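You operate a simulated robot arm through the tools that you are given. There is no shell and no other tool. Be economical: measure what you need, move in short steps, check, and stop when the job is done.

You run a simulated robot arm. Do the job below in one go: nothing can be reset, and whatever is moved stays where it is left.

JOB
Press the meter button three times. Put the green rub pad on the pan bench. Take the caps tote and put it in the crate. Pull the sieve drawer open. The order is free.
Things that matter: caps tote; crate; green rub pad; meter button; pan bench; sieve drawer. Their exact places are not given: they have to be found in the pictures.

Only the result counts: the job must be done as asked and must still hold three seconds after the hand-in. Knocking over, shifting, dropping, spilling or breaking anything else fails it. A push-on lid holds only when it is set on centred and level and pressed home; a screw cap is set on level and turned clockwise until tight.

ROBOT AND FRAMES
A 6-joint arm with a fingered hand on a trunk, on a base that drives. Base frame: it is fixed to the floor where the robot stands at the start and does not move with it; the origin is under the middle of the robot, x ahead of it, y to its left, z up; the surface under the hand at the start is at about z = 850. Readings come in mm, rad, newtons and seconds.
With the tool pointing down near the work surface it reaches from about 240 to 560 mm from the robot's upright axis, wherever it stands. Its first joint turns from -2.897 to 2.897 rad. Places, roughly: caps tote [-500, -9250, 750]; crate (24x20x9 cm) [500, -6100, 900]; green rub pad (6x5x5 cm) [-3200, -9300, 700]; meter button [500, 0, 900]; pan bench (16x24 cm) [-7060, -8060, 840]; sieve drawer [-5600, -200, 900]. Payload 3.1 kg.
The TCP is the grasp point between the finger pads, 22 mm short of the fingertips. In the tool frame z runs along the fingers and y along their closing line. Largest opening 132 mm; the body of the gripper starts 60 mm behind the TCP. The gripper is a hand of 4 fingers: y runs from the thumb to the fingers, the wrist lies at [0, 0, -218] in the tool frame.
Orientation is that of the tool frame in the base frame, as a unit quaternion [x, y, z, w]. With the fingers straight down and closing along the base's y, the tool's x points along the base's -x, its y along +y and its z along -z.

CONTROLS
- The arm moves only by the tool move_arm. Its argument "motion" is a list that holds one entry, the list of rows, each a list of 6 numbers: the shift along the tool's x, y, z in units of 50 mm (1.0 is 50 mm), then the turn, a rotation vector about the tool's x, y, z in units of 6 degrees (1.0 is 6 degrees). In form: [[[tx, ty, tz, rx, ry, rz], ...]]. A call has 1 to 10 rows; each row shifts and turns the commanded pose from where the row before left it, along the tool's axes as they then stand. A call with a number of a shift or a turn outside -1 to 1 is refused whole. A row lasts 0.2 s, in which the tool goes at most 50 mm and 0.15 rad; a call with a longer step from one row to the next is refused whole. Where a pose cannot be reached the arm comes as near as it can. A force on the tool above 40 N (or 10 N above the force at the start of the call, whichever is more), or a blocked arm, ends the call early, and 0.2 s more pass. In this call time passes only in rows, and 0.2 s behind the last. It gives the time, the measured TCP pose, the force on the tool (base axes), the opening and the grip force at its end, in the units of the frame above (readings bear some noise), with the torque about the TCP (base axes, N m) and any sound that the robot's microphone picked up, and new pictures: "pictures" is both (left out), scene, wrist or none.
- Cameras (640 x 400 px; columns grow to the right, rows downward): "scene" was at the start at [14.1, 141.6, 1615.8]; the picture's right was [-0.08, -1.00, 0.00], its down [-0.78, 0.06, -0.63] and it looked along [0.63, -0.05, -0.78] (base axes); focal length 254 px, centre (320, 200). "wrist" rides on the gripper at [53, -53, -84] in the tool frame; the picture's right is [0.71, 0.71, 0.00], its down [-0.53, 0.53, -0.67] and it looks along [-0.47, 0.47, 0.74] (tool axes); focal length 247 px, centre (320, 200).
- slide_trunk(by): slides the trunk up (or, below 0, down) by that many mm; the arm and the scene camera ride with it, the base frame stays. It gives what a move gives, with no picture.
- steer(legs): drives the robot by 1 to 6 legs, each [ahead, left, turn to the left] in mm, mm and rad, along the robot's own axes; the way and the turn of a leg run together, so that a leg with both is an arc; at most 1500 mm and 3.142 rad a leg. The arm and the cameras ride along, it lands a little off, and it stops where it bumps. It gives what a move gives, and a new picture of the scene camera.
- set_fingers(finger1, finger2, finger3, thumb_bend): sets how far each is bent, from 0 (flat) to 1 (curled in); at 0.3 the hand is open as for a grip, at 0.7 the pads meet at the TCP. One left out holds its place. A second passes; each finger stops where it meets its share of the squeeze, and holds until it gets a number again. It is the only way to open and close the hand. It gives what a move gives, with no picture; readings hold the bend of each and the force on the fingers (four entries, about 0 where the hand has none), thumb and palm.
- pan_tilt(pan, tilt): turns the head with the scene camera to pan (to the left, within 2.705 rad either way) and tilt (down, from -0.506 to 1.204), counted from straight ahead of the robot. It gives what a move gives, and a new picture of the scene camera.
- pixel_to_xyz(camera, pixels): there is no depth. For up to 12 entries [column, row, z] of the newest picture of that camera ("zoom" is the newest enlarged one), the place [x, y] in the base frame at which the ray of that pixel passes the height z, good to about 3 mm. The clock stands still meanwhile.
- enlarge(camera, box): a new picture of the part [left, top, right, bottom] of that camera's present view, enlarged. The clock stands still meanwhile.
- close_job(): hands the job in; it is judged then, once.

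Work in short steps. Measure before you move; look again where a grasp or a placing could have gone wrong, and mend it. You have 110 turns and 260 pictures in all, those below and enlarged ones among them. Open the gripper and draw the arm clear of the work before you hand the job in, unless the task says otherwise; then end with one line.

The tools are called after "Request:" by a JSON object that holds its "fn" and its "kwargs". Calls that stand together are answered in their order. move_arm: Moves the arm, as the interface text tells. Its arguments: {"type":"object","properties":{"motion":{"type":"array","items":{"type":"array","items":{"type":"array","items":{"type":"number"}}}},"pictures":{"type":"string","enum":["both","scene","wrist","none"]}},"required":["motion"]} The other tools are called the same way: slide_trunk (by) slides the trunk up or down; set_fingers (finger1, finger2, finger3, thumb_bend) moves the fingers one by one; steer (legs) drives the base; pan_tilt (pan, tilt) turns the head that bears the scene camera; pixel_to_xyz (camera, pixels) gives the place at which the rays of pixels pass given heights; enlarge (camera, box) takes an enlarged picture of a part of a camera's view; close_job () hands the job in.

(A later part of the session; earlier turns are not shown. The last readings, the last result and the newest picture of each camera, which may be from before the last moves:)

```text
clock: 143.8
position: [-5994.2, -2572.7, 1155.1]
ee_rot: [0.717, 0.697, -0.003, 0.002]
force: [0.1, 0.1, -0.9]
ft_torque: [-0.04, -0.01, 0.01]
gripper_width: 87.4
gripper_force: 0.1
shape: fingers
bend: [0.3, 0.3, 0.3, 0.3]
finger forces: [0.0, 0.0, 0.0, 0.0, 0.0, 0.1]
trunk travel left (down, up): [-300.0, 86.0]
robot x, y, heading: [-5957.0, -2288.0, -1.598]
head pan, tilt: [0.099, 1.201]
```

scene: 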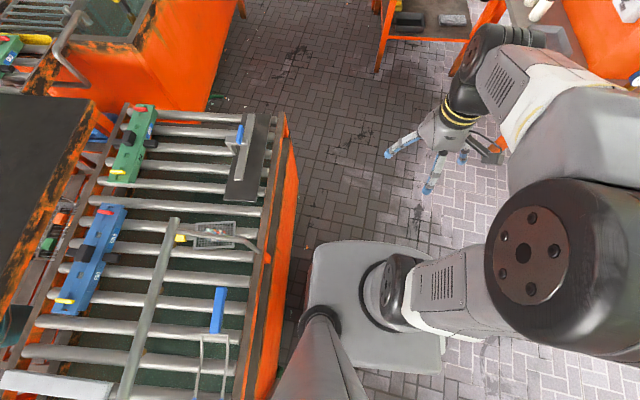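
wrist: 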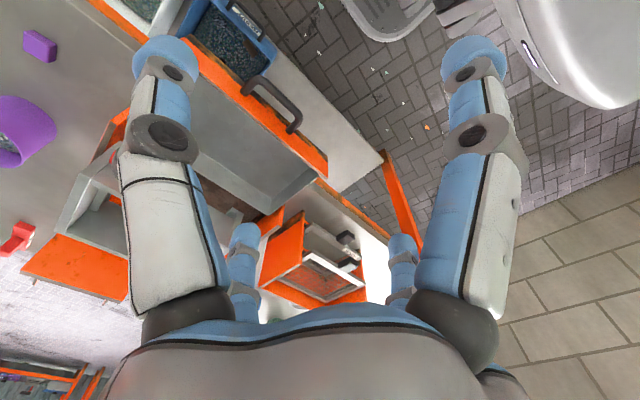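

Base is ~±240 mm wide; the lane is fine if I hold x≈-5930 until y≈-3200, then move to x≈-5580.

Request:
{"fn": "steer", "kwargs": {"legs": [[0, 0, 0.025], [850, 30, 0], [600, 330, 0], [1300, 0, 0]]}}

Request:
{"fn": "pan_tilt", "kwargs": {"pan": -0.3, "tilt": 0.45}}

Request:
{"fn": "pan_tilt", "kwargs": {"pan": 0.8, "tilt": 0.45}}

```text
clock: 158.3
position: [-5575.8, -5346.4, 1156.5]
ee_rot: [0.699, 0.716, -0.003, 0.001]
force: [-0.5, 0.6, 0.7]
ft_torque: [0.04, 0.02, 0.01]
gripper_width: 87.5
gripper_force: 0.1
shape: fingers
bend: [0.3, 0.3, 0.3, 0.3]
finger forces: [0.0, 0.0, 0.0, 0.1, 0.0, 0.0]
trunk travel left (down, up): [-300.0, 86.0]
robot x, y, heading: [-5548.0, -5056.5, -1.543]
head pan, tilt: [0.099, 1.201]
```

scene: 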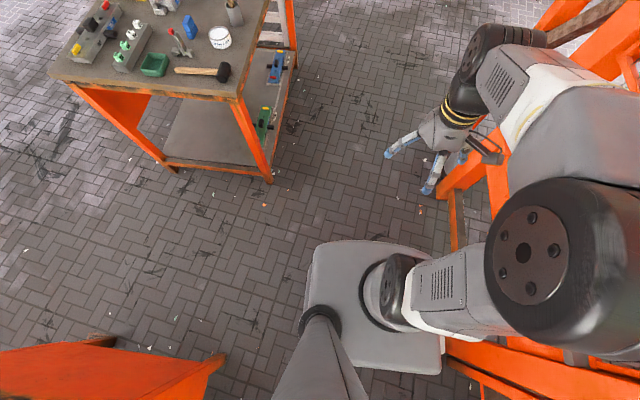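

```text
clock: 159.4
position: [-5575.1, -5345.1, 1154.8]
ee_rot: [0.698, 0.716, -0.002, 0.002]
force: [-0.2, -0.1, -0.5]
ft_torque: [0.01, -0.02, -0.01]
gripper_width: 87.5
gripper_force: 0.0
shape: fingers
bend: [0.3, 0.3, 0.3, 0.3]
finger forces: [0.0, 0.0, 0.0, 0.0, 0.0, 0.1]
trunk travel left (down, up): [-300.0, 86.0]
robot x, y, heading: [-5550.2, -5060.3, -1.54]
head pan, tilt: [-0.3, 0.45]
```

scene: 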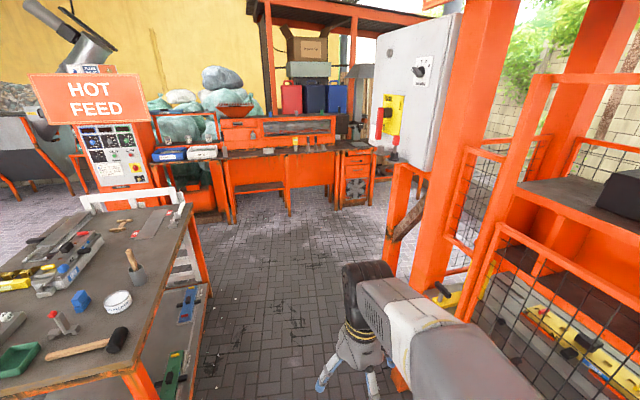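

```text
clock: 160.7
position: [-5576.4, -5346.8, 1156.1]
ee_rot: [0.698, 0.716, -0.003, 0.001]
force: [-0.1, 1.0, -0.2]
ft_torque: [-0.01, 0.0, 0.01]
gripper_width: 87.4
gripper_force: 0.0
shape: fingers
bend: [0.3, 0.3, 0.3, 0.3]
finger forces: [0.0, 0.0, 0.1, 0.0, 0.0, 0.1]
trunk travel left (down, up): [-300.0, 86.0]
robot x, y, heading: [-5546.8, -5058.4, -1.543]
head pan, tilt: [0.799, 0.45]
```

scene: 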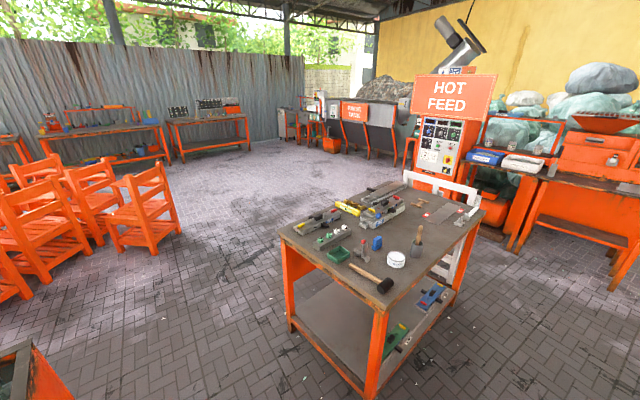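

I map the floor: table, chairs, hot feed panel and rinse tank.

Request:
{"fn": "pixel_to_xyz", "kwargs": {"camera": "scene", "pixels": [[292, 330, 0], [370, 396, 0], [455, 290, 0], [155, 252, 0], [510, 250, 0], [420, 210, 0], [365, 158, 0], [440, 262, 0], [410, 170, 0], [30, 400, 0]]}}

Request:
{"fn": "enlarge", "kwargs": {"camera": "scene", "box": [270, 60, 510, 210]}}

```text
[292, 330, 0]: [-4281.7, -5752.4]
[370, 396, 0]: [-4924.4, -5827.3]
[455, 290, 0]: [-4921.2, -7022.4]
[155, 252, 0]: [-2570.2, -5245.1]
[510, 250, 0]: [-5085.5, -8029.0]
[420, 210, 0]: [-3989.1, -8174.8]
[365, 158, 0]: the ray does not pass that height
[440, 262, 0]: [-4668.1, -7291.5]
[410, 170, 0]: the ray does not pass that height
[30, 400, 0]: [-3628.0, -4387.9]
```

```text
2.67 times, centred on (390, 135) of scene
```

zoom: 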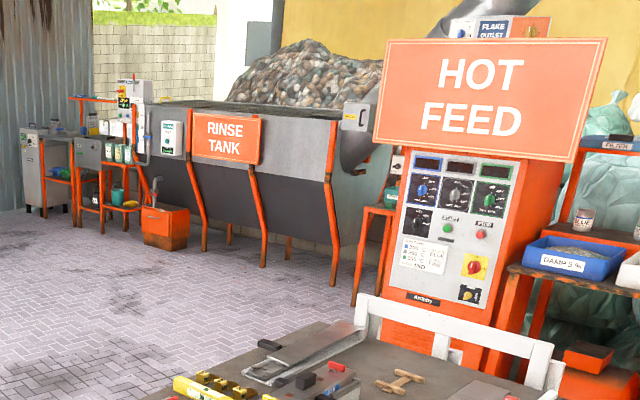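

Lane: slide east to x≈-3600 at y≈-5100 (past the quench end at -4657), then south to y≈-7500.

Request:
{"fn": "steer", "kwargs": {"legs": [[0, 0, -0.028], [60, 1000, 0], [0, 950, 0], [1300, 100, 0], [1100, 100, 0]]}}

Request:
{"fn": "pan_tilt", "kwargs": {"pan": 0.0, "tilt": 0.55}}

```text
clock: 182.2
position: [-3458.6, -7818.4, 1154.9]
ee_rot: [0.714, 0.701, -0.002, 0.001]
force: [-0.3, -0.1, -0.4]
ft_torque: [0.05, -0.01, -0.02]
gripper_width: 87.6
gripper_force: 0.0
shape: fingers
bend: [0.3, 0.3, 0.3, 0.3]
finger forces: [0.0, 0.0, 0.0, 0.0, 0.0, 0.0]
trunk travel left (down, up): [-300.0, 86.0]
robot x, y, heading: [-3419.3, -7530.7, -1.593]
head pan, tilt: [0.799, 0.45]
```

scene: 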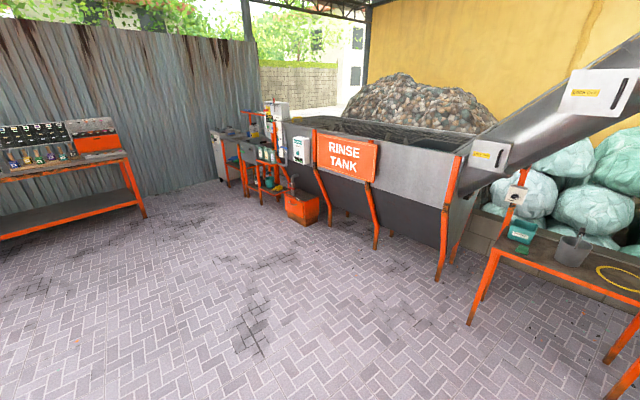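

```text
clock: 183.4
position: [-3458.5, -7819.2, 1154.5]
ee_rot: [0.714, 0.7, -0.003, 0.001]
force: [-0.7, -0.7, -0.3]
ft_torque: [-0.01, -0.01, 0.01]
gripper_width: 87.6
gripper_force: 0.1
shape: fingers
bend: [0.3, 0.3, 0.3, 0.3]
finger forces: [0.0, 0.0, 0.0, 0.1, 0.0, 0.1]
trunk travel left (down, up): [-300.0, 86.0]
robot x, y, heading: [-3416.8, -7533.9, -1.588]
head pan, tilt: [0.0, 0.55]
```

scene: 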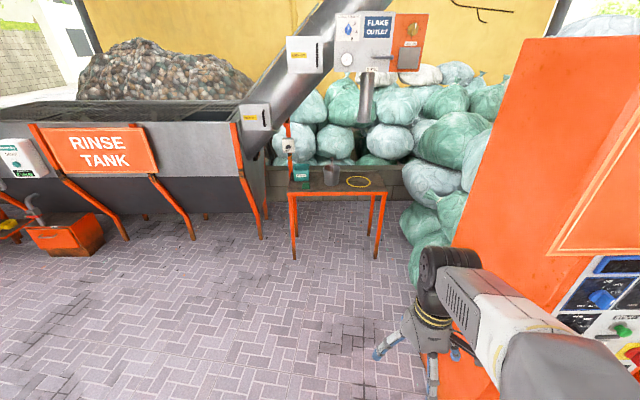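

A small table at (335,180) under the flake outlet carries a green item at (300,175). I enlarge and measure.

Request:
{"fn": "enlarge", "kwargs": {"camera": "scene", "box": [260, 130, 420, 270]}}

Request:
{"fn": "pixel_to_xyz", "kwargs": {"camera": "scene", "pixels": [[300, 176, 720], [289, 194, 680], [387, 190, 680], [295, 257, 0], [378, 257, 0], [262, 238, 0], [440, 290, 0], [410, 270, 0]]}}

```text
2.86 times, centred on (340, 200) of scene
```

zoom: 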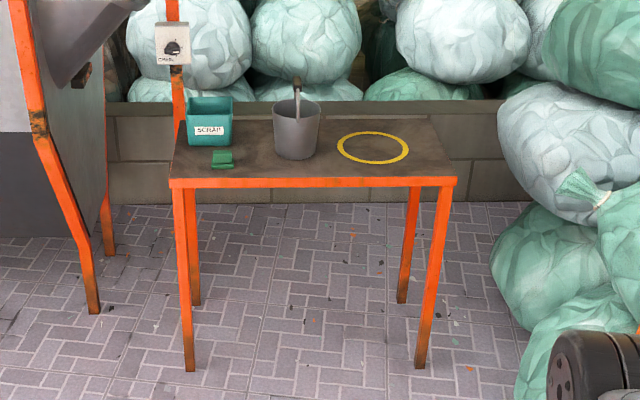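

```text
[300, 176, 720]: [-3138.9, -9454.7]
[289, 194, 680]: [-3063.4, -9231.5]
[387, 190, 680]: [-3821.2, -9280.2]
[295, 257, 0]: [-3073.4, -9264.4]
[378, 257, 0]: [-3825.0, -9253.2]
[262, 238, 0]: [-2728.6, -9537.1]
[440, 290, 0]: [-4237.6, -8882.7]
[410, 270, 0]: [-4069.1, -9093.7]
```

The green pad is near (-3190,-9320) on the low table (front edge y≈-9235). I drive to (-3190,-8800) and look down.

Request:
{"fn": "steer", "kwargs": {"legs": [[0, 0, 0.017], [1260, 227, 0]]}}

Request:
{"fn": "pan_tilt", "kwargs": {"pan": 0.0, "tilt": 0.9}}

```text
clock: 190.1
position: [-3230.7, -9059.3, 1155.4]
ee_rot: [0.711, 0.703, -0.002, 0.002]
force: [-0.9, -0.7, 0.3]
ft_torque: [-0.02, 0.0, 0.0]
gripper_width: 87.6
gripper_force: 0.0
shape: fingers
bend: [0.3, 0.3, 0.3, 0.3]
finger forces: [0.0, 0.1, 0.0, 0.0, 0.1, 0.0]
trunk travel left (down, up): [-300.0, 86.0]
robot x, y, heading: [-3196.8, -8770.3, -1.576]
head pan, tilt: [0.0, 0.55]
```

scene: 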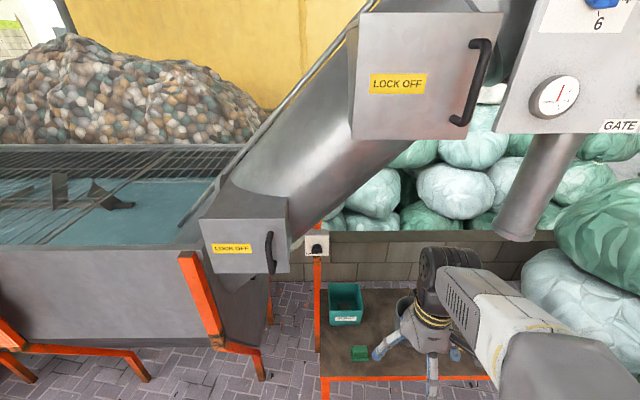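

```text
clock: 190.9
position: [-3231.5, -9058.9, 1154.3]
ee_rot: [0.711, 0.703, -0.003, 0.002]
force: [-0.2, -0.2, 0.5]
ft_torque: [0.02, 0.0, -0.03]
gripper_width: 87.6
gripper_force: 0.1
shape: fingers
bend: [0.3, 0.3, 0.3, 0.3]
finger forces: [0.0, 0.0, 0.0, 0.0, 0.0, 0.0]
trunk travel left (down, up): [-300.0, 86.0]
robot x, y, heading: [-3195.3, -8774.3, -1.575]
head pan, tilt: [0.0, 0.901]
```

scene: 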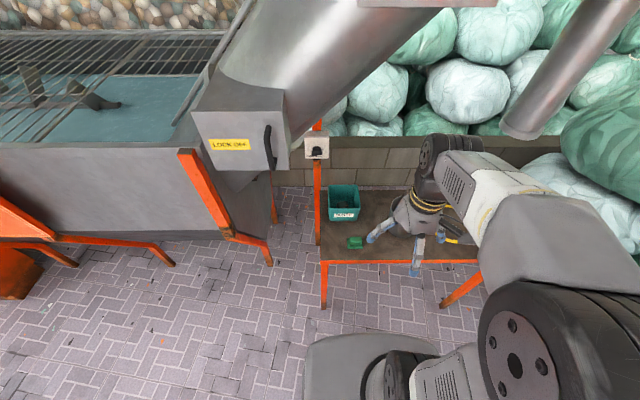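

Request:
{"fn": "enlarge", "kwargs": {"camera": "scene", "box": [300, 170, 480, 290]}}

Request:
{"fn": "pixel_to_xyz", "kwargs": {"camera": "zoom", "pixels": [[197, 252, 720], [197, 265, 690], [197, 275, 680], [70, 323, 680], [150, 160, 750], [180, 323, 680]]}}

Request:
{"fn": "slide_trunk", "kwargs": {"by": -180}}

```text
3.33 times, centred on (390, 230) of scene
```

zoom: 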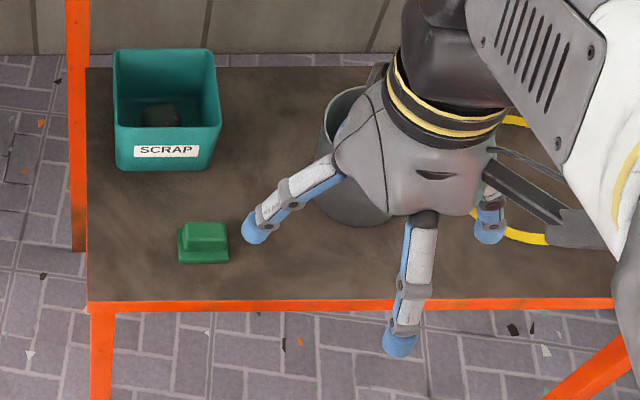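

```text
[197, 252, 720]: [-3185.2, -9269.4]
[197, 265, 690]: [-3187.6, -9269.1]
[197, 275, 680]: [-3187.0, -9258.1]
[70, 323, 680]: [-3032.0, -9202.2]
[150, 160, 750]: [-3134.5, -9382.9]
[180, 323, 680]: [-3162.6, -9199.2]
```

```text
clock: 192.9
position: [-3232.4, -9058.6, 975.7]
ee_rot: [0.711, 0.703, -0.003, 0.002]
force: [0.5, -0.1, -0.6]
ft_torque: [0.0, 0.01, -0.03]
gripper_width: 87.5
gripper_force: 0.0
shape: fingers
bend: [0.3, 0.3, 0.3, 0.3]
finger forces: [0.0, 0.1, 0.0, 0.0, 0.1, 0.0]
trunk travel left (down, up): [-120.0, 266.0]
robot x, y, heading: [-3197.4, -8775.8, -1.577]
head pan, tilt: [0.0, 0.901]
```

Pad near (-3187,-9270). I take pictures with the wrist camera for the height.

Request:
{"fn": "move_arm", "kwargs": {"motion": [[[-0.8, 0, 0, 0, 0, 0], [-0.8, 0, 0, 0, 0, 0]]]}}

```text
clock: 193.5
position: [-3231.4, -9140.0, 976.2]
ee_rot: [0.711, 0.704, -0.003, 0.001]
force: [-0.2, -1.5, 0.2]
ft_torque: [0.04, 0.02, 0.03]
gripper_width: 87.4
gripper_force: 0.0
shape: fingers
bend: [0.3, 0.3, 0.3, 0.3]
finger forces: [0.1, 0.0, 0.1, 0.0, 0.0, 0.0]
trunk travel left (down, up): [-120.0, 266.0]
robot x, y, heading: [-3197.7, -8771.6, -1.576]
head pan, tilt: [0.0, 0.901]
```

scene: 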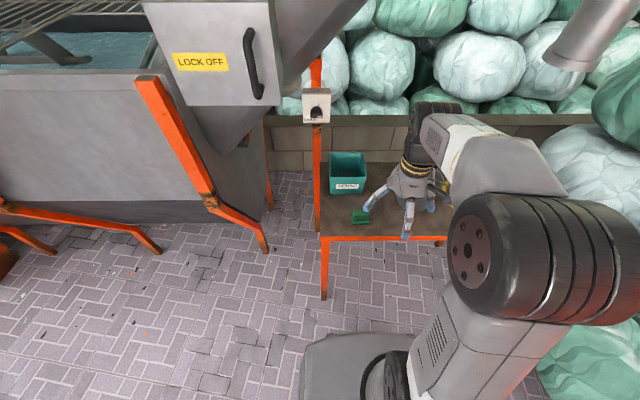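
wrist: 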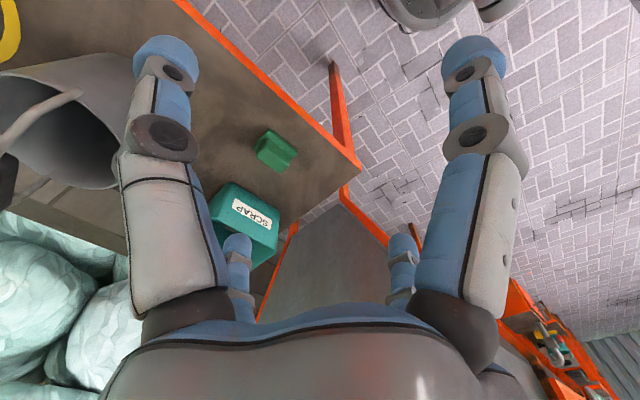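

Request:
{"fn": "enlarge", "kwargs": {"camera": "wrist", "box": [210, 100, 350, 200]}}

Request:
{"fn": "pixel_to_xyz", "kwargs": {"camera": "wrist", "pixels": [[277, 151, 660], [277, 151, 690], [277, 151, 720], [277, 151, 750], [361, 165, 650], [361, 165, 680]]}}

Request:
{"fn": "enlarge", "kwargs": {"camera": "scene", "box": [310, 150, 450, 260]}}

Request:
{"fn": "pixel_to_xyz", "kwargs": {"camera": "scene", "pixels": [[361, 216, 660], [361, 216, 690], [361, 216, 720], [361, 216, 750], [321, 240, 650], [321, 240, 680]]}}

```text
4.00 times, centred on (280, 150) of wrist
```

zoom: 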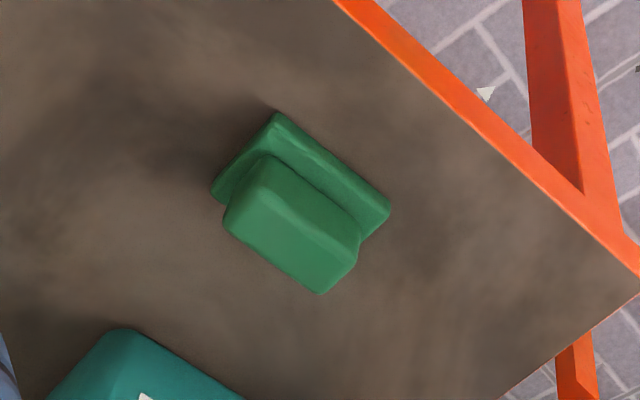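

```text
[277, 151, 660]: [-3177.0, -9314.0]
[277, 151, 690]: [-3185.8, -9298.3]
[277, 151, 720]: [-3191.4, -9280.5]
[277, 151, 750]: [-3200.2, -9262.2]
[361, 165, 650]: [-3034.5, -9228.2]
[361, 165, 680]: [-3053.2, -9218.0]
```

```text
3.64 times, centred on (380, 205) of scene
```

zoom: 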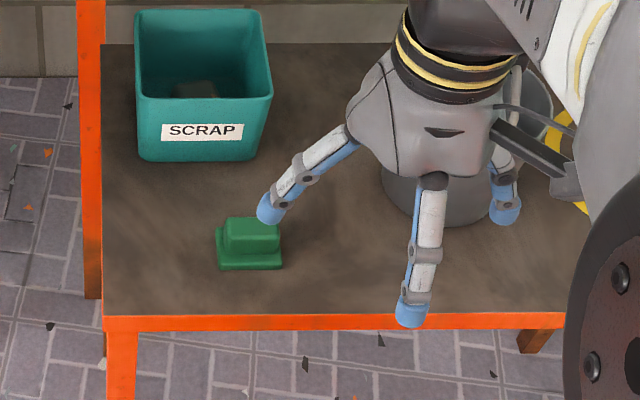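

```text
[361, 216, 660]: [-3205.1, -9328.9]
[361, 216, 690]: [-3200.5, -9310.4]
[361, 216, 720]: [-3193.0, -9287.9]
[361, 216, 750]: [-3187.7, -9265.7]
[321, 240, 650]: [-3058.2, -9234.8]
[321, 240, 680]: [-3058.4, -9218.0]
```

Pad top near (-3192,-9283,~728), table ≈690. I narrow the hand to 0.45 (so the front digit clears the SCRAP bin) and move over the pad at z≈810 to verify.

Request:
{"fn": "set_fingers", "kwargs": {"finger1": 0.45, "finger2": 0.45, "finger3": 0.45, "thumb_bend": 0.45}}

Request:
{"fn": "move_arm", "kwargs": {"motion": [[[-0.71, 0.19, 0, 0, 0, 0], [-0.71, 0.19, 0, 0, 0, 0], [-0.71, 0.19, 0, 0, 0, 0], [-0.71, 0.19, 0, 0, 0, 0], [0, 0, 0.8, 0, 0, 0], [0, 0, 0.8, 0, 0, 0], [0, 0, 0.8, 0, 0, 0], [0, 0, 0.8, 0, 0, 0]]]}}

Request:
{"fn": "enlarge", "kwargs": {"camera": "wrist", "box": [180, 60, 460, 260]}}

```text
clock: 194.5
position: [-3232.6, -9140.2, 976.2]
ee_rot: [0.711, 0.703, -0.003, 0.002]
force: [0.2, -1.3, -0.3]
ft_torque: [0.02, 0.0, -0.01]
gripper_width: 53.0
gripper_force: 0.0
shape: fingers
bend: [0.45, 0.45, 0.45, 0.45]
finger forces: [0.1, 0.1, 0.0, 0.1, 0.0, 0.0]
trunk travel left (down, up): [-120.0, 266.0]
robot x, y, heading: [-3193.7, -8772.7, -1.577]
head pan, tilt: [0.0, 0.901]
```

```text
clock: 196.3
position: [-3195.3, -9282.7, 815.2]
ee_rot: [0.711, 0.703, -0.002, 0.001]
force: [-0.1, 0.4, 0.1]
ft_torque: [-0.01, -0.02, -0.02]
gripper_width: 53.0
gripper_force: 0.0
shape: fingers
bend: [0.45, 0.45, 0.45, 0.45]
finger forces: [0.1, 0.0, 0.1, 0.1, 0.0, 0.0]
trunk travel left (down, up): [-120.0, 266.0]
robot x, y, heading: [-3194.7, -8772.2, -1.578]
head pan, tilt: [0.0, 0.901]
```

scene: 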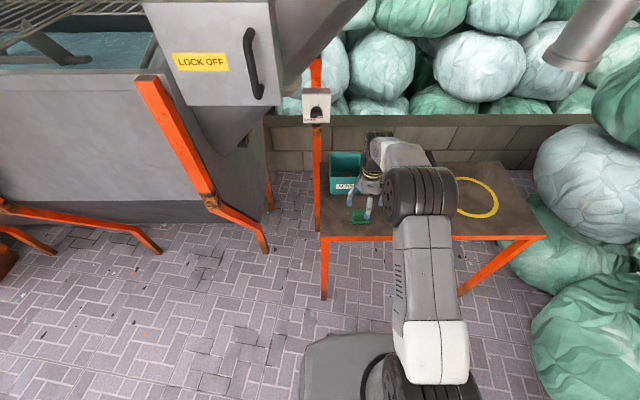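
wrist: 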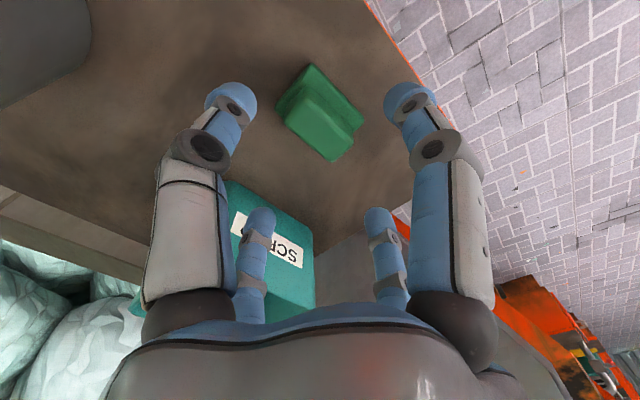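

```text
2.00 times, centred on (320, 160) of wrist
```

zoom: 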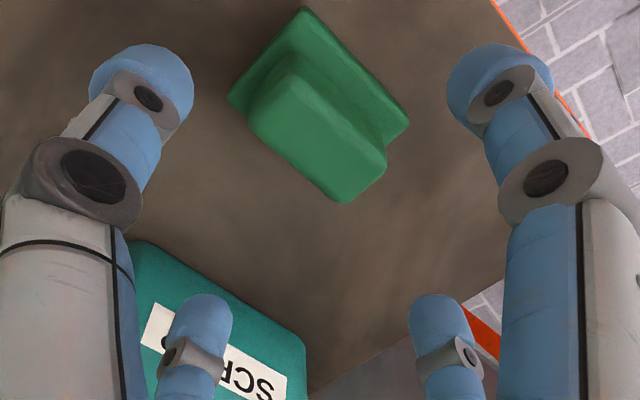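

Request:
{"fn": "pixel_to_xyz", "kwargs": {"camera": "zoom", "pixels": [[318, 140, 738], [318, 140, 725], [290, 75, 738], [253, 120, 738], [345, 198, 738], [382, 155, 738], [305, 12, 705], [230, 95, 705], [406, 122, 705], [225, 320, 790], [270, 250, 790]]}}

Request:
{"fn": "pixel_to_xyz", "kwargs": {"camera": "scene", "pixels": [[361, 213, 738], [361, 213, 725], [361, 225, 690]]}}

```text
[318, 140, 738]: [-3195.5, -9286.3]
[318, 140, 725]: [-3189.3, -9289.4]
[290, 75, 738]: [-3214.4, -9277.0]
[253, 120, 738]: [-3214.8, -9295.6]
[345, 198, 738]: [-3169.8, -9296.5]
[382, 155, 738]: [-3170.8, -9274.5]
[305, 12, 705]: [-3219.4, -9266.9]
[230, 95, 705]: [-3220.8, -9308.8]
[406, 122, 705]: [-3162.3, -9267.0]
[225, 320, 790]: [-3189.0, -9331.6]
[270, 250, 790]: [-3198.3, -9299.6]
```

```text
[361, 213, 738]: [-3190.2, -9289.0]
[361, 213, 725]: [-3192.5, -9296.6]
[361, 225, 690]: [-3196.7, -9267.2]
```

Request:
{"fn": "pixel_to_xyz", "kwargs": {"camera": "scene", "pixels": [[347, 192.6, 690], [361, 192, 690], [366, 177, 780], [350, 177, 780]]}}

Request:
{"fn": "move_arm", "kwargs": {"motion": [[[-0.08, 0.06, 0, 0, 0, 0], [0, 0, 0.5, 0, 0, 0], [0, 0, 0.3, 0, 0, 0]]], "pictures": "wrist"}}

```text
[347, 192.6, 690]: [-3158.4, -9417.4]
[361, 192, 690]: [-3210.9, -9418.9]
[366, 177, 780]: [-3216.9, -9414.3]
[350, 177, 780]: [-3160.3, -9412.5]
```

```text
clock: 197.1
position: [-3192.1, -9287.1, 777.9]
ee_rot: [0.711, 0.703, -0.003, 0.002]
force: [0.0, 0.7, -0.7]
ft_torque: [0.01, -0.03, 0.01]
gripper_width: 53.1
gripper_force: 0.1
shape: fingers
bend: [0.45, 0.45, 0.45, 0.45]
finger forces: [0.0, 0.0, 0.0, 0.0, 0.0, 0.1]
trunk travel left (down, up): [-120.0, 266.0]
robot x, y, heading: [-3196.7, -8771.7, -1.578]
head pan, tilt: [0.0, 0.901]
```

wrist: 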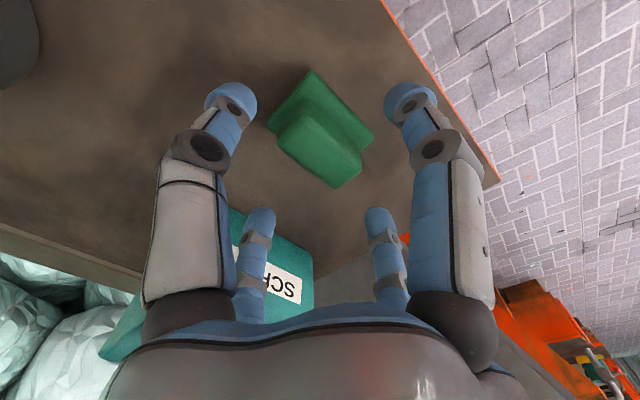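

The bin front (y -9415) is well clear. I descend to TCP z≈732 and close.

Request:
{"fn": "move_arm", "kwargs": {"motion": [[[0, 0, 0.5, 0, 0, 0], [0, 0, 0.42, 0, 0, 0]]], "pictures": "wrist"}}

```text
clock: 197.7
position: [-3193.6, -9287.7, 730.5]
ee_rot: [0.711, 0.703, -0.003, 0.002]
force: [0.0, 0.5, 0.8]
ft_torque: [-0.02, -0.02, -0.02]
gripper_width: 53.0
gripper_force: 0.0
shape: fingers
bend: [0.45, 0.45, 0.45, 0.45]
finger forces: [0.0, 0.0, 0.0, 0.0, 0.1, 0.1]
trunk travel left (down, up): [-120.0, 266.0]
robot x, y, heading: [-3196.7, -8774.7, -1.577]
head pan, tilt: [0.0, 0.901]
```

wrist: 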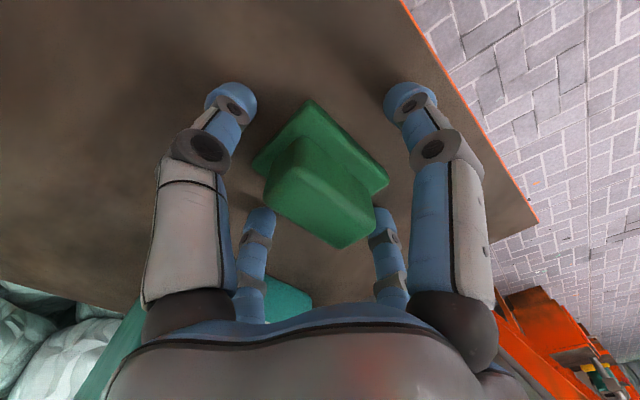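

Four digits surround the pad. Closing.

Request:
{"fn": "set_fingers", "kwargs": {"finger1": 0.7, "finger2": 0.7, "finger3": 0.7, "thumb_bend": 0.7}}

Request:
{"fn": "enlarge", "kwargs": {"camera": "wrist", "box": [180, 60, 460, 260]}}

```text
clock: 198.7
position: [-3192.6, -9287.9, 730.7]
ee_rot: [0.711, 0.703, -0.002, 0.001]
force: [-0.4, -0.1, -0.6]
ft_torque: [0.02, 0.0, -0.01]
gripper_width: 26.5
gripper_force: 19.7
shape: fingers
bend: [0.58, 0.52, 0.58, 0.56]
finger forces: [7.4, 9.3, 7.4, 0.1, 14.9, 0.1]
trunk travel left (down, up): [-120.0, 266.0]
robot x, y, heading: [-3192.7, -8772.5, -1.574]
head pan, tilt: [0.0, 0.901]
```

```text
2.00 times, centred on (320, 160) of wrist
```

zoom: 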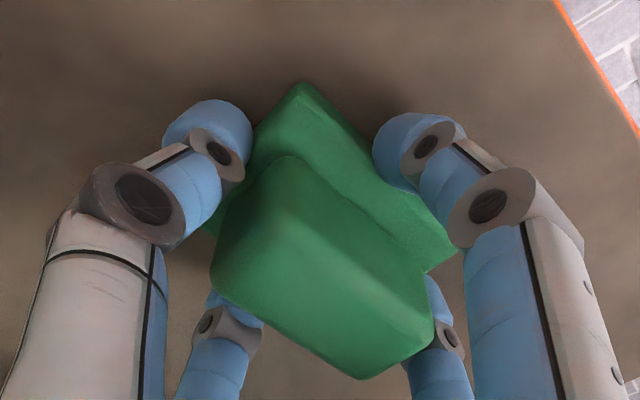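

Firm grip on all four digits. Lift 150 mm straight up and check.

Request:
{"fn": "move_arm", "kwargs": {"motion": [[[0, 0, -0.3, 0, 0, 0], [0, 0, -0.7, 0, 0, 0], [0, 0, -1, 0, 0, 0], [0, 0, -1, 0, 0, 0], [0, 0, -1, 0, 0, 0], [0.9, 0, 0, 0, 0, 0], [0.9, 0, 0, 0, 0, 0], [0.9, 0, 0, 0, 0, 0], [0.9, 0, 0, 0, 0, 0]]], "pictures": "wrist"}}

Request:
{"fn": "slide_trunk", "kwargs": {"by": 180}}

Request:
{"fn": "pan_tilt", "kwargs": {"pan": -1.35, "tilt": 0.5}}

```text
clock: 200.7
position: [-3191.5, -9104.6, 929.2]
ee_rot: [0.711, 0.703, -0.004, 0.002]
force: [-0.5, -0.3, -1.3]
ft_torque: [-0.03, 0.04, -0.02]
gripper_width: 25.9
gripper_force: 19.2
shape: fingers
bend: [0.58, 0.52, 0.58, 0.57]
finger forces: [7.3, 9.6, 7.5, 0.1, 14.4, 0.0]
trunk travel left (down, up): [-120.0, 266.0]
robot x, y, heading: [-3195.2, -8776.1, -1.577]
head pan, tilt: [0.0, 0.901]
```

wrist: 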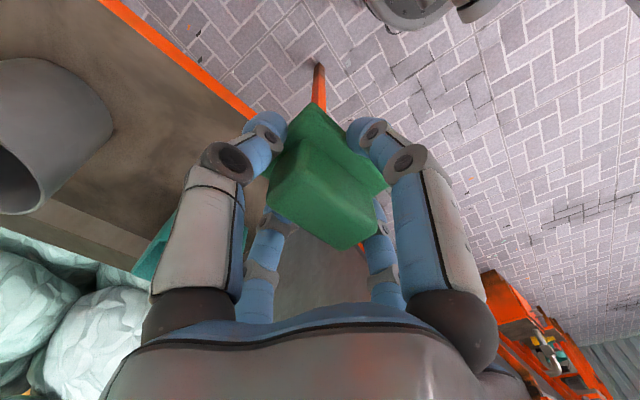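

```text
clock: 202.7
position: [-3191.2, -9105.6, 1108.1]
ee_rot: [0.711, 0.703, -0.002, 0.001]
force: [0.3, -0.3, 0.3]
ft_torque: [0.03, 0.02, 0.0]
gripper_width: 26.0
gripper_force: 19.0
shape: fingers
bend: [0.58, 0.52, 0.58, 0.57]
finger forces: [7.3, 9.5, 7.4, 0.1, 14.4, 0.1]
trunk travel left (down, up): [-300.0, 86.0]
robot x, y, heading: [-3198.8, -8770.3, -1.578]
head pan, tilt: [0.0, 0.901]
```

```text
clock: 204.2
position: [-3190.3, -9107.0, 1108.3]
ee_rot: [0.711, 0.704, -0.002, 0.001]
force: [0.1, 0.0, -0.4]
ft_torque: [-0.01, 0.0, 0.01]
gripper_width: 26.1
gripper_force: 19.3
shape: fingers
bend: [0.58, 0.52, 0.58, 0.57]
finger forces: [7.3, 9.6, 7.4, 0.0, 14.3, 0.0]
trunk travel left (down, up): [-300.0, 86.0]
robot x, y, heading: [-3196.6, -8776.5, -1.576]
head pan, tilt: [-1.349, 0.499]
```

scene: 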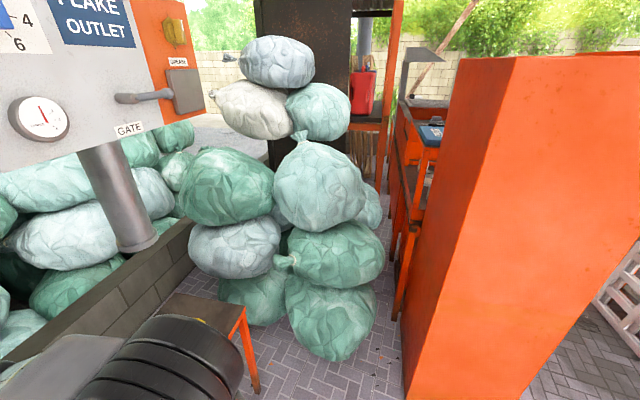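

Pad held. The pan bench lies beyond the bags; I retrace the known lane north, west, then south along x≈-5420.

Request:
{"fn": "steer", "kwargs": {"legs": [[-1250, -225, 0], [-1230, -100, 0], [-1170, -100, 0], [0, -900, 0], [0, -900, 0], [1200, 0, 0]]}}

Request:
{"fn": "pan_tilt", "kwargs": {"pan": -0.3, "tilt": 0.5}}

```text
clock: 236.4
position: [-5382.6, -6641.1, 1107.5]
ee_rot: [0.706, 0.708, -0.003, 0.002]
force: [-0.4, 0.4, -0.9]
ft_torque: [0.03, 0.0, 0.01]
gripper_width: 26.0
gripper_force: 19.6
shape: fingers
bend: [0.58, 0.52, 0.58, 0.57]
finger forces: [7.3, 9.5, 7.5, 0.0, 14.4, 0.1]
trunk travel left (down, up): [-300.0, 86.0]
robot x, y, heading: [-5392.3, -6309.2, -1.566]
head pan, tilt: [-1.349, 0.499]
```

scene: 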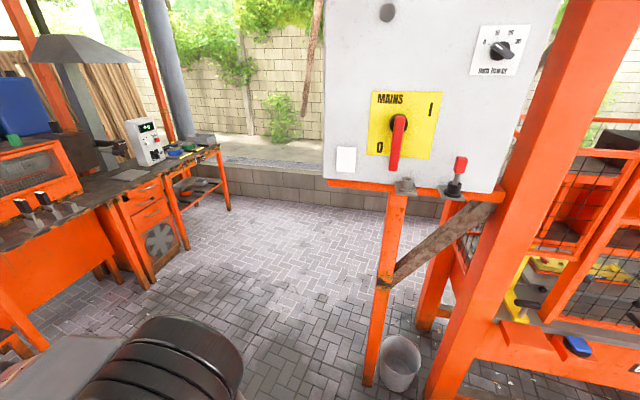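

```text
clock: 237.7
position: [-5382.0, -6640.2, 1108.8]
ee_rot: [0.706, 0.708, -0.003, 0.002]
force: [0.1, 0.4, -0.4]
ft_torque: [-0.01, 0.01, -0.03]
gripper_width: 26.0
gripper_force: 19.6
shape: fingers
bend: [0.58, 0.52, 0.58, 0.57]
finger forces: [7.3, 9.6, 7.5, 0.0, 14.4, 0.0]
trunk travel left (down, up): [-300.0, 86.0]
robot x, y, heading: [-5387.4, -6307.9, -1.566]
head pan, tilt: [-0.3, 0.499]
```

scene: 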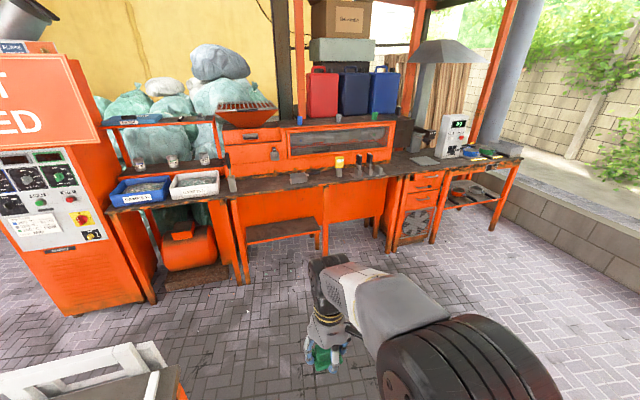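

Request:
{"fn": "enlarge", "kwargs": {"camera": "scene", "box": [380, 100, 540, 220]}}

Request:
{"fn": "pixel_to_xyz", "kwargs": {"camera": "scene", "pixels": [[424, 160, 850], [415, 172, 850], [485, 155, 850], [520, 163, 850], [390, 250, 0], [493, 230, 0], [325, 255, 0], [245, 280, 0], [400, 250, 0]]}}

```text
3.33 times, centred on (460, 160) of scene
```

zoom: 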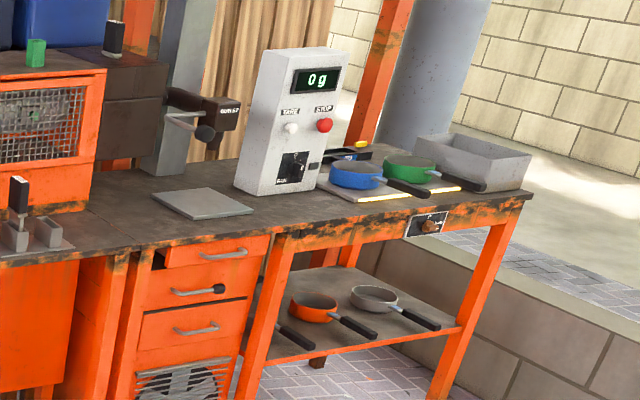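

```text
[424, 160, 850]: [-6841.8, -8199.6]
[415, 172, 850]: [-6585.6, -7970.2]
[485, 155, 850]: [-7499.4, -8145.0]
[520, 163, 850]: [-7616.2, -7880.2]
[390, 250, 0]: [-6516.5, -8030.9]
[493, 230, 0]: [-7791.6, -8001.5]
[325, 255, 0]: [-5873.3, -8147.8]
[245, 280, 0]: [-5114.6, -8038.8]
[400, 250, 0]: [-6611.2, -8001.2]
```

The pan bench with pans and scale is ahead right. I go forward to y≈-7250 and check the right side before sliding west.

Request:
{"fn": "steer", "kwargs": {"legs": [[950, 0, 0]]}}

Request:
{"fn": "pan_tilt", "kwargs": {"pan": -1.4, "tilt": 0.7}}

```text
clock: 242.6
position: [-5362.7, -7585.4, 1108.3]
ee_rot: [0.7, 0.714, -0.002, 0.002]
force: [0.5, -1.1, -0.3]
ft_torque: [0.0, -0.01, -0.01]
gripper_width: 25.9
gripper_force: 19.4
shape: fingers
bend: [0.58, 0.52, 0.58, 0.57]
finger forces: [7.3, 9.5, 7.6, 0.0, 14.3, 0.1]
trunk travel left (down, up): [-300.0, 86.0]
robot x, y, heading: [-5375.3, -7253.9, -1.547]
head pan, tilt: [-0.3, 0.499]
```

scene: 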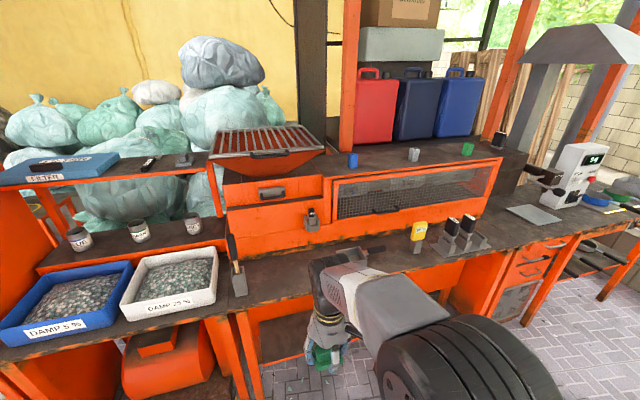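

```text
clock: 243.9
position: [-5362.7, -7584.6, 1109.0]
ee_rot: [0.701, 0.714, -0.003, 0.001]
force: [-1.1, 0.1, -0.4]
ft_torque: [0.01, 0.01, 0.01]
gripper_width: 25.9
gripper_force: 19.4
shape: fingers
bend: [0.58, 0.52, 0.58, 0.57]
finger forces: [7.3, 9.5, 7.6, 0.1, 14.4, 0.0]
trunk travel left (down, up): [-300.0, 86.0]
robot x, y, heading: [-5377.4, -7255.2, -1.545]
head pan, tilt: [-1.4, 0.7]
```

scene: 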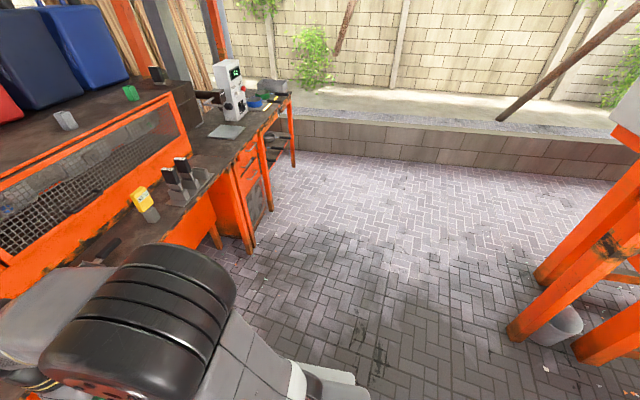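

West lane is clear. I straighten and slide right to x≈-7050.

Request:
{"fn": "steer", "kwargs": {"legs": [[0, 0, -0.026], [-30, -850, 0], [0, -820, 0]]}}

Request:
{"fn": "pan_tilt", "kwargs": {"pan": 0, "tilt": 0.75}}

```text
clock: 252.8
position: [-7031.4, -7558.7, 1109.2]
ee_rot: [0.705, 0.709, -0.003, 0.001]
force: [-0.4, -0.9, -1.1]
ft_torque: [-0.01, -0.02, 0.0]
gripper_width: 25.8
gripper_force: 19.3
shape: fingers
bend: [0.58, 0.52, 0.58, 0.57]
finger forces: [7.3, 9.4, 7.5, 0.0, 14.4, 0.1]
trunk travel left (down, up): [-300.0, 86.0]
robot x, y, heading: [-7040.0, -7226.9, -1.566]
head pan, tilt: [-1.4, 0.7]
```

scene: 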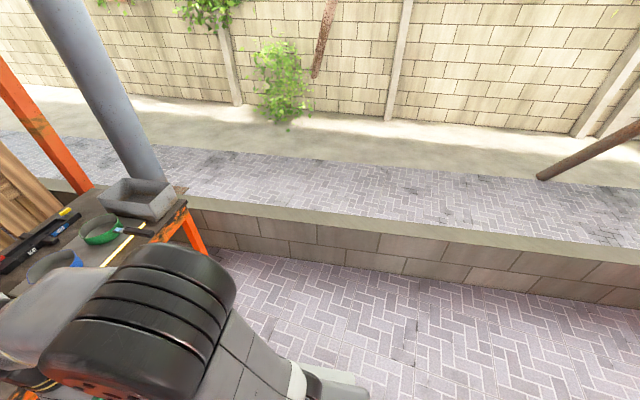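

```text
clock: 254.3
position: [-7031.5, -7559.2, 1107.8]
ee_rot: [0.706, 0.708, -0.003, 0.002]
force: [0.5, 0.6, -0.5]
ft_torque: [0.02, 0.03, 0.0]
gripper_width: 25.8
gripper_force: 19.7
shape: fingers
bend: [0.58, 0.52, 0.58, 0.57]
finger forces: [7.3, 9.5, 7.5, 0.0, 14.4, 0.0]
trunk travel left (down, up): [-300.0, 86.0]
robot x, y, heading: [-7040.0, -7230.2, -1.559]
head pan, tilt: [0.0, 0.75]
```

scene: 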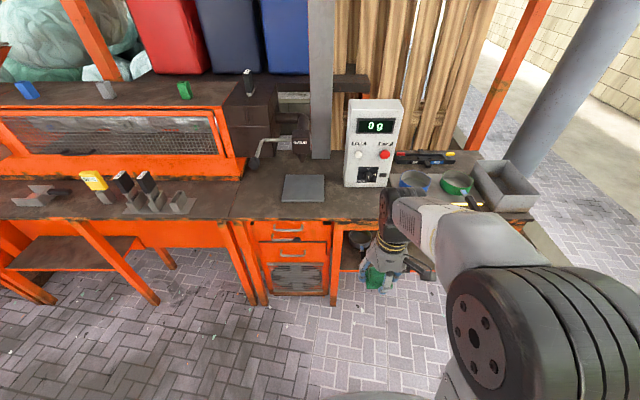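

I measure the plate, bench front edge and the free spot near the given place.

Request:
{"fn": "pixel_to_xyz", "kwargs": {"camera": "scene", "pixels": [[303, 188, 845], [283, 201, 845], [324, 201, 845], [285, 175, 845], [324, 175, 845], [300, 219, 845], [235, 219, 845], [345, 187, 845], [391, 187, 845], [355, 205, 845], [520, 214, 845], [450, 206, 845]]}}

Request:
{"fn": "enlarge", "kwargs": {"camera": "scene", "box": [220, 80, 420, 230]}}

```text
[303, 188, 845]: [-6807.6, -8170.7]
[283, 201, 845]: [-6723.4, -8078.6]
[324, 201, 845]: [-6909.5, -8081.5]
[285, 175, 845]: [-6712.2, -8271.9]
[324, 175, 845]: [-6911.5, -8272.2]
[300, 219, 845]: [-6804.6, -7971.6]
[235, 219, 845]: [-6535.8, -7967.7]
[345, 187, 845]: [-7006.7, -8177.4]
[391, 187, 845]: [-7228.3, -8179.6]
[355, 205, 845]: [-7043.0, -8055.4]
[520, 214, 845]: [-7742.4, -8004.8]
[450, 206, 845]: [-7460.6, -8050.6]
```

```text
2.67 times, centred on (320, 155) of scene
```

zoom: 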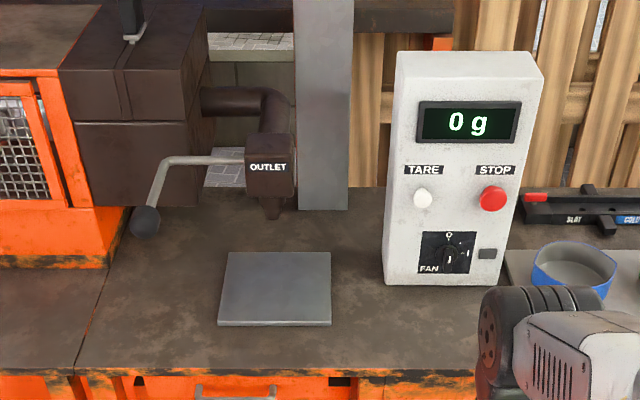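

The free strip in front of the scale box matches the given spot; the pad goes to (-7055,-8050). I drive forward 320 mm.

Request:
{"fn": "steer", "kwargs": {"legs": [[325, 0, -0.008]]}}

Request:
{"fn": "pan_tilt", "kwargs": {"pan": 0, "tilt": 0.9}}

```text
clock: 256.4
position: [-7032.6, -7884.0, 1107.8]
ee_rot: [0.708, 0.706, -0.003, 0.001]
force: [1.1, 0.0, 0.0]
ft_torque: [-0.01, -0.02, 0.01]
gripper_width: 25.8
gripper_force: 19.1
shape: fingers
bend: [0.58, 0.52, 0.58, 0.57]
finger forces: [7.1, 9.5, 7.5, 0.0, 14.4, 0.1]
trunk travel left (down, up): [-300.0, 86.0]
robot x, y, heading: [-7035.4, -7551.4, -1.571]
head pan, tilt: [0.0, 0.75]
```

scene: 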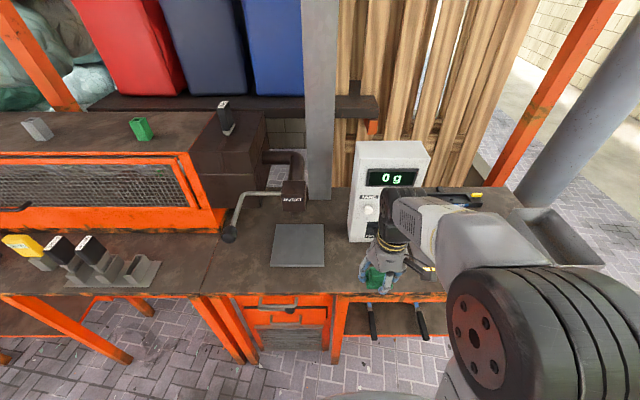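

```text
clock: 257.1
position: [-7032.0, -7883.4, 1110.1]
ee_rot: [0.708, 0.706, -0.003, 0.001]
force: [0.2, -0.3, -0.9]
ft_torque: [-0.03, -0.02, -0.05]
gripper_width: 25.9
gripper_force: 18.6
shape: fingers
bend: [0.58, 0.52, 0.58, 0.57]
finger forces: [7.3, 9.6, 7.5, 0.0, 14.4, 0.0]
trunk travel left (down, up): [-300.0, 86.0]
robot x, y, heading: [-7037.7, -7549.7, -1.578]
head pan, tilt: [0.0, 0.901]
```

scene: 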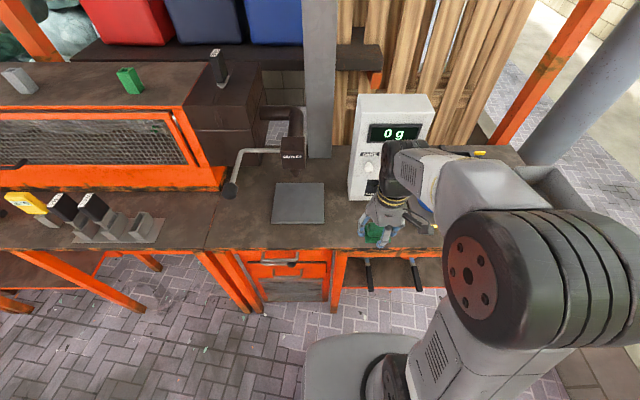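

Request:
{"fn": "pixel_to_xyz", "kwargs": {"camera": "scene", "pixels": [[350, 201, 845], [345, 249, 845], [300, 249, 845], [325, 222, 850], [360, 235, 845]]}}

Request:
{"fn": "move_arm", "kwargs": {"motion": [[[-0.8, -0.1, 0, 0, 0, 0], [-0.8, -0.1, 0, 0, 0, 0], [-0.8, -0.1, 0, 0, 0, 0], [-0.8, -0.1, 0, 0, 0, 0], [0, 0, 0.8, 0, 0, 0], [0, 0, 0.8, 0, 0, 0], [0, 0, 0.8, 0, 0, 0]]]}}

```text
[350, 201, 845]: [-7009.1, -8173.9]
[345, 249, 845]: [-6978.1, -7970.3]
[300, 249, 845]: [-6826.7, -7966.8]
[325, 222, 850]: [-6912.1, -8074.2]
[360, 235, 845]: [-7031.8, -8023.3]
```

```text
clock: 258.7
position: [-7052.0, -8043.9, 989.8]
ee_rot: [0.708, 0.706, -0.003, 0.002]
force: [-1.2, 0.0, -0.3]
ft_torque: [0.0, -0.01, 0.02]
gripper_width: 25.6
gripper_force: 19.3
shape: fingers
bend: [0.58, 0.52, 0.58, 0.57]
finger forces: [7.2, 9.7, 7.5, 0.0, 14.0, 0.1]
trunk travel left (down, up): [-300.0, 86.0]
robot x, y, heading: [-7038.0, -7554.1, -1.576]
head pan, tilt: [0.0, 0.901]
```

scene: 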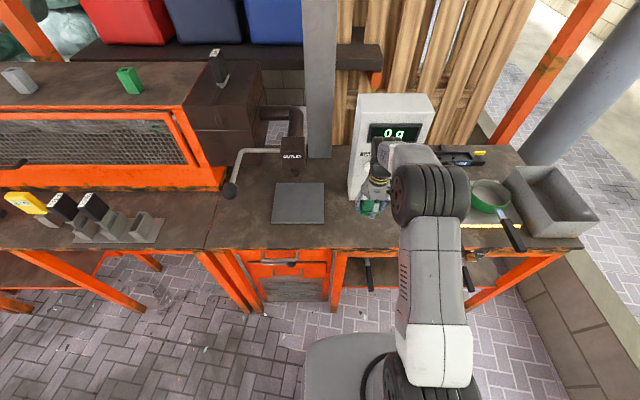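
wrist: 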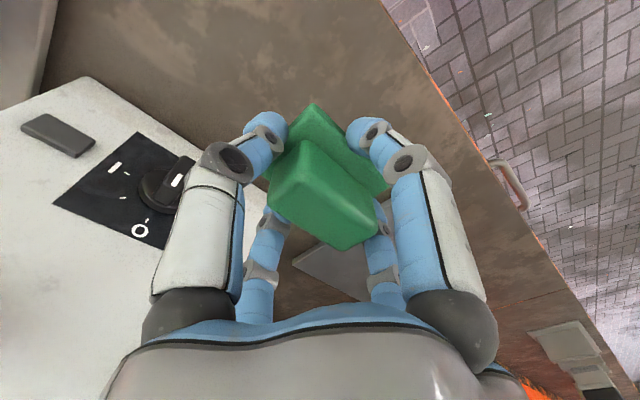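

Position is over the free strip, clear of the box. I lower to about 905, then feel for contact.

Request:
{"fn": "move_arm", "kwargs": {"motion": [[[0, 0, 0.8, 0, 0, 0], [0, 0, 0.8, 0, 0, 0], [0, 0, 0.15, 0, 0, 0], [0, 0, 0.08, 0, 0, 0]]], "pictures": "wrist"}}

```text
clock: 259.7
position: [-7053.9, -8044.0, 898.1]
ee_rot: [0.708, 0.706, -0.003, 0.003]
force: [-0.1, -0.5, 0.2]
ft_torque: [0.03, 0.03, -0.04]
gripper_width: 25.2
gripper_force: 19.1
shape: fingers
bend: [0.58, 0.52, 0.58, 0.57]
finger forces: [7.2, 9.7, 7.5, 0.0, 14.1, 0.0]
trunk travel left (down, up): [-300.0, 86.0]
robot x, y, heading: [-7043.1, -7548.7, -1.573]
head pan, tilt: [0.0, 0.901]
```

wrist: 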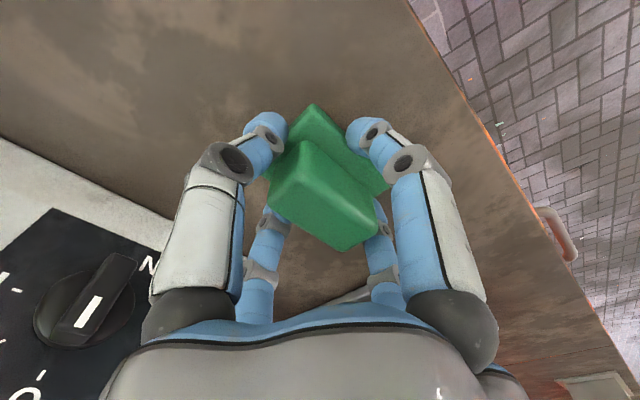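

No contact yet; 2 mm steps down.

Request:
{"fn": "move_arm", "kwargs": {"motion": [[[0, 0, 0.06, 0, 0, 0], [0, 0, 0.05, 0, 0, 0], [0, 0, 0.04, 0, 0, 0], [0, 0, 0.04, 0, 0, 0]]], "pictures": "none"}}

```text
clock: 260.7
position: [-7054.3, -8044.2, 888.4]
ee_rot: [0.708, 0.706, -0.003, 0.002]
force: [0.4, 0.0, -0.7]
ft_torque: [0.01, 0.0, 0.0]
gripper_width: 25.3
gripper_force: 18.8
shape: fingers
bend: [0.58, 0.52, 0.58, 0.57]
finger forces: [7.2, 9.6, 7.5, 0.0, 14.0, 0.0]
trunk travel left (down, up): [-300.0, 86.0]
robot x, y, heading: [-7039.4, -7553.5, -1.572]
head pan, tilt: [0.0, 0.901]
```

Request:
{"fn": "move_arm", "kwargs": {"motion": [[[0, 0, 0.04, 0, 0, 0], [0, 0, 0.04, 0, 0, 0], [0, 0, 0.04, 0, 0, 0]]], "pictures": "wrist"}}

```text
clock: 261.5
position: [-7052.3, -8045.7, 883.1]
ee_rot: [0.708, 0.706, -0.002, 0.001]
force: [-0.3, 0.4, -1.5]
ft_torque: [0.01, 0.02, -0.04]
gripper_width: 25.5
gripper_force: 19.3
shape: fingers
bend: [0.58, 0.52, 0.58, 0.57]
finger forces: [7.3, 9.7, 7.6, 0.0, 14.0, 0.0]
trunk travel left (down, up): [-300.0, 86.0]
robot x, y, heading: [-7038.3, -7553.6, -1.573]
head pan, tilt: [0.0, 0.901]
```

wrist: 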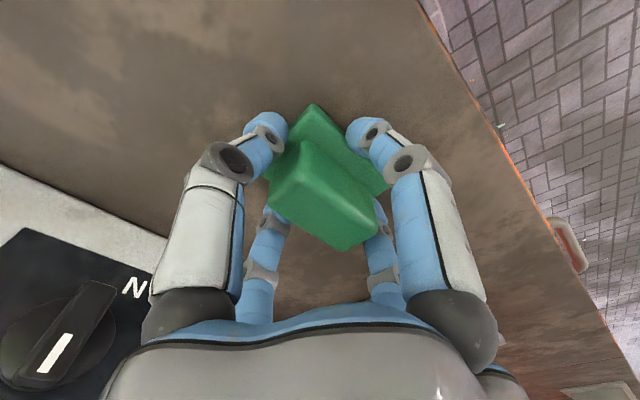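

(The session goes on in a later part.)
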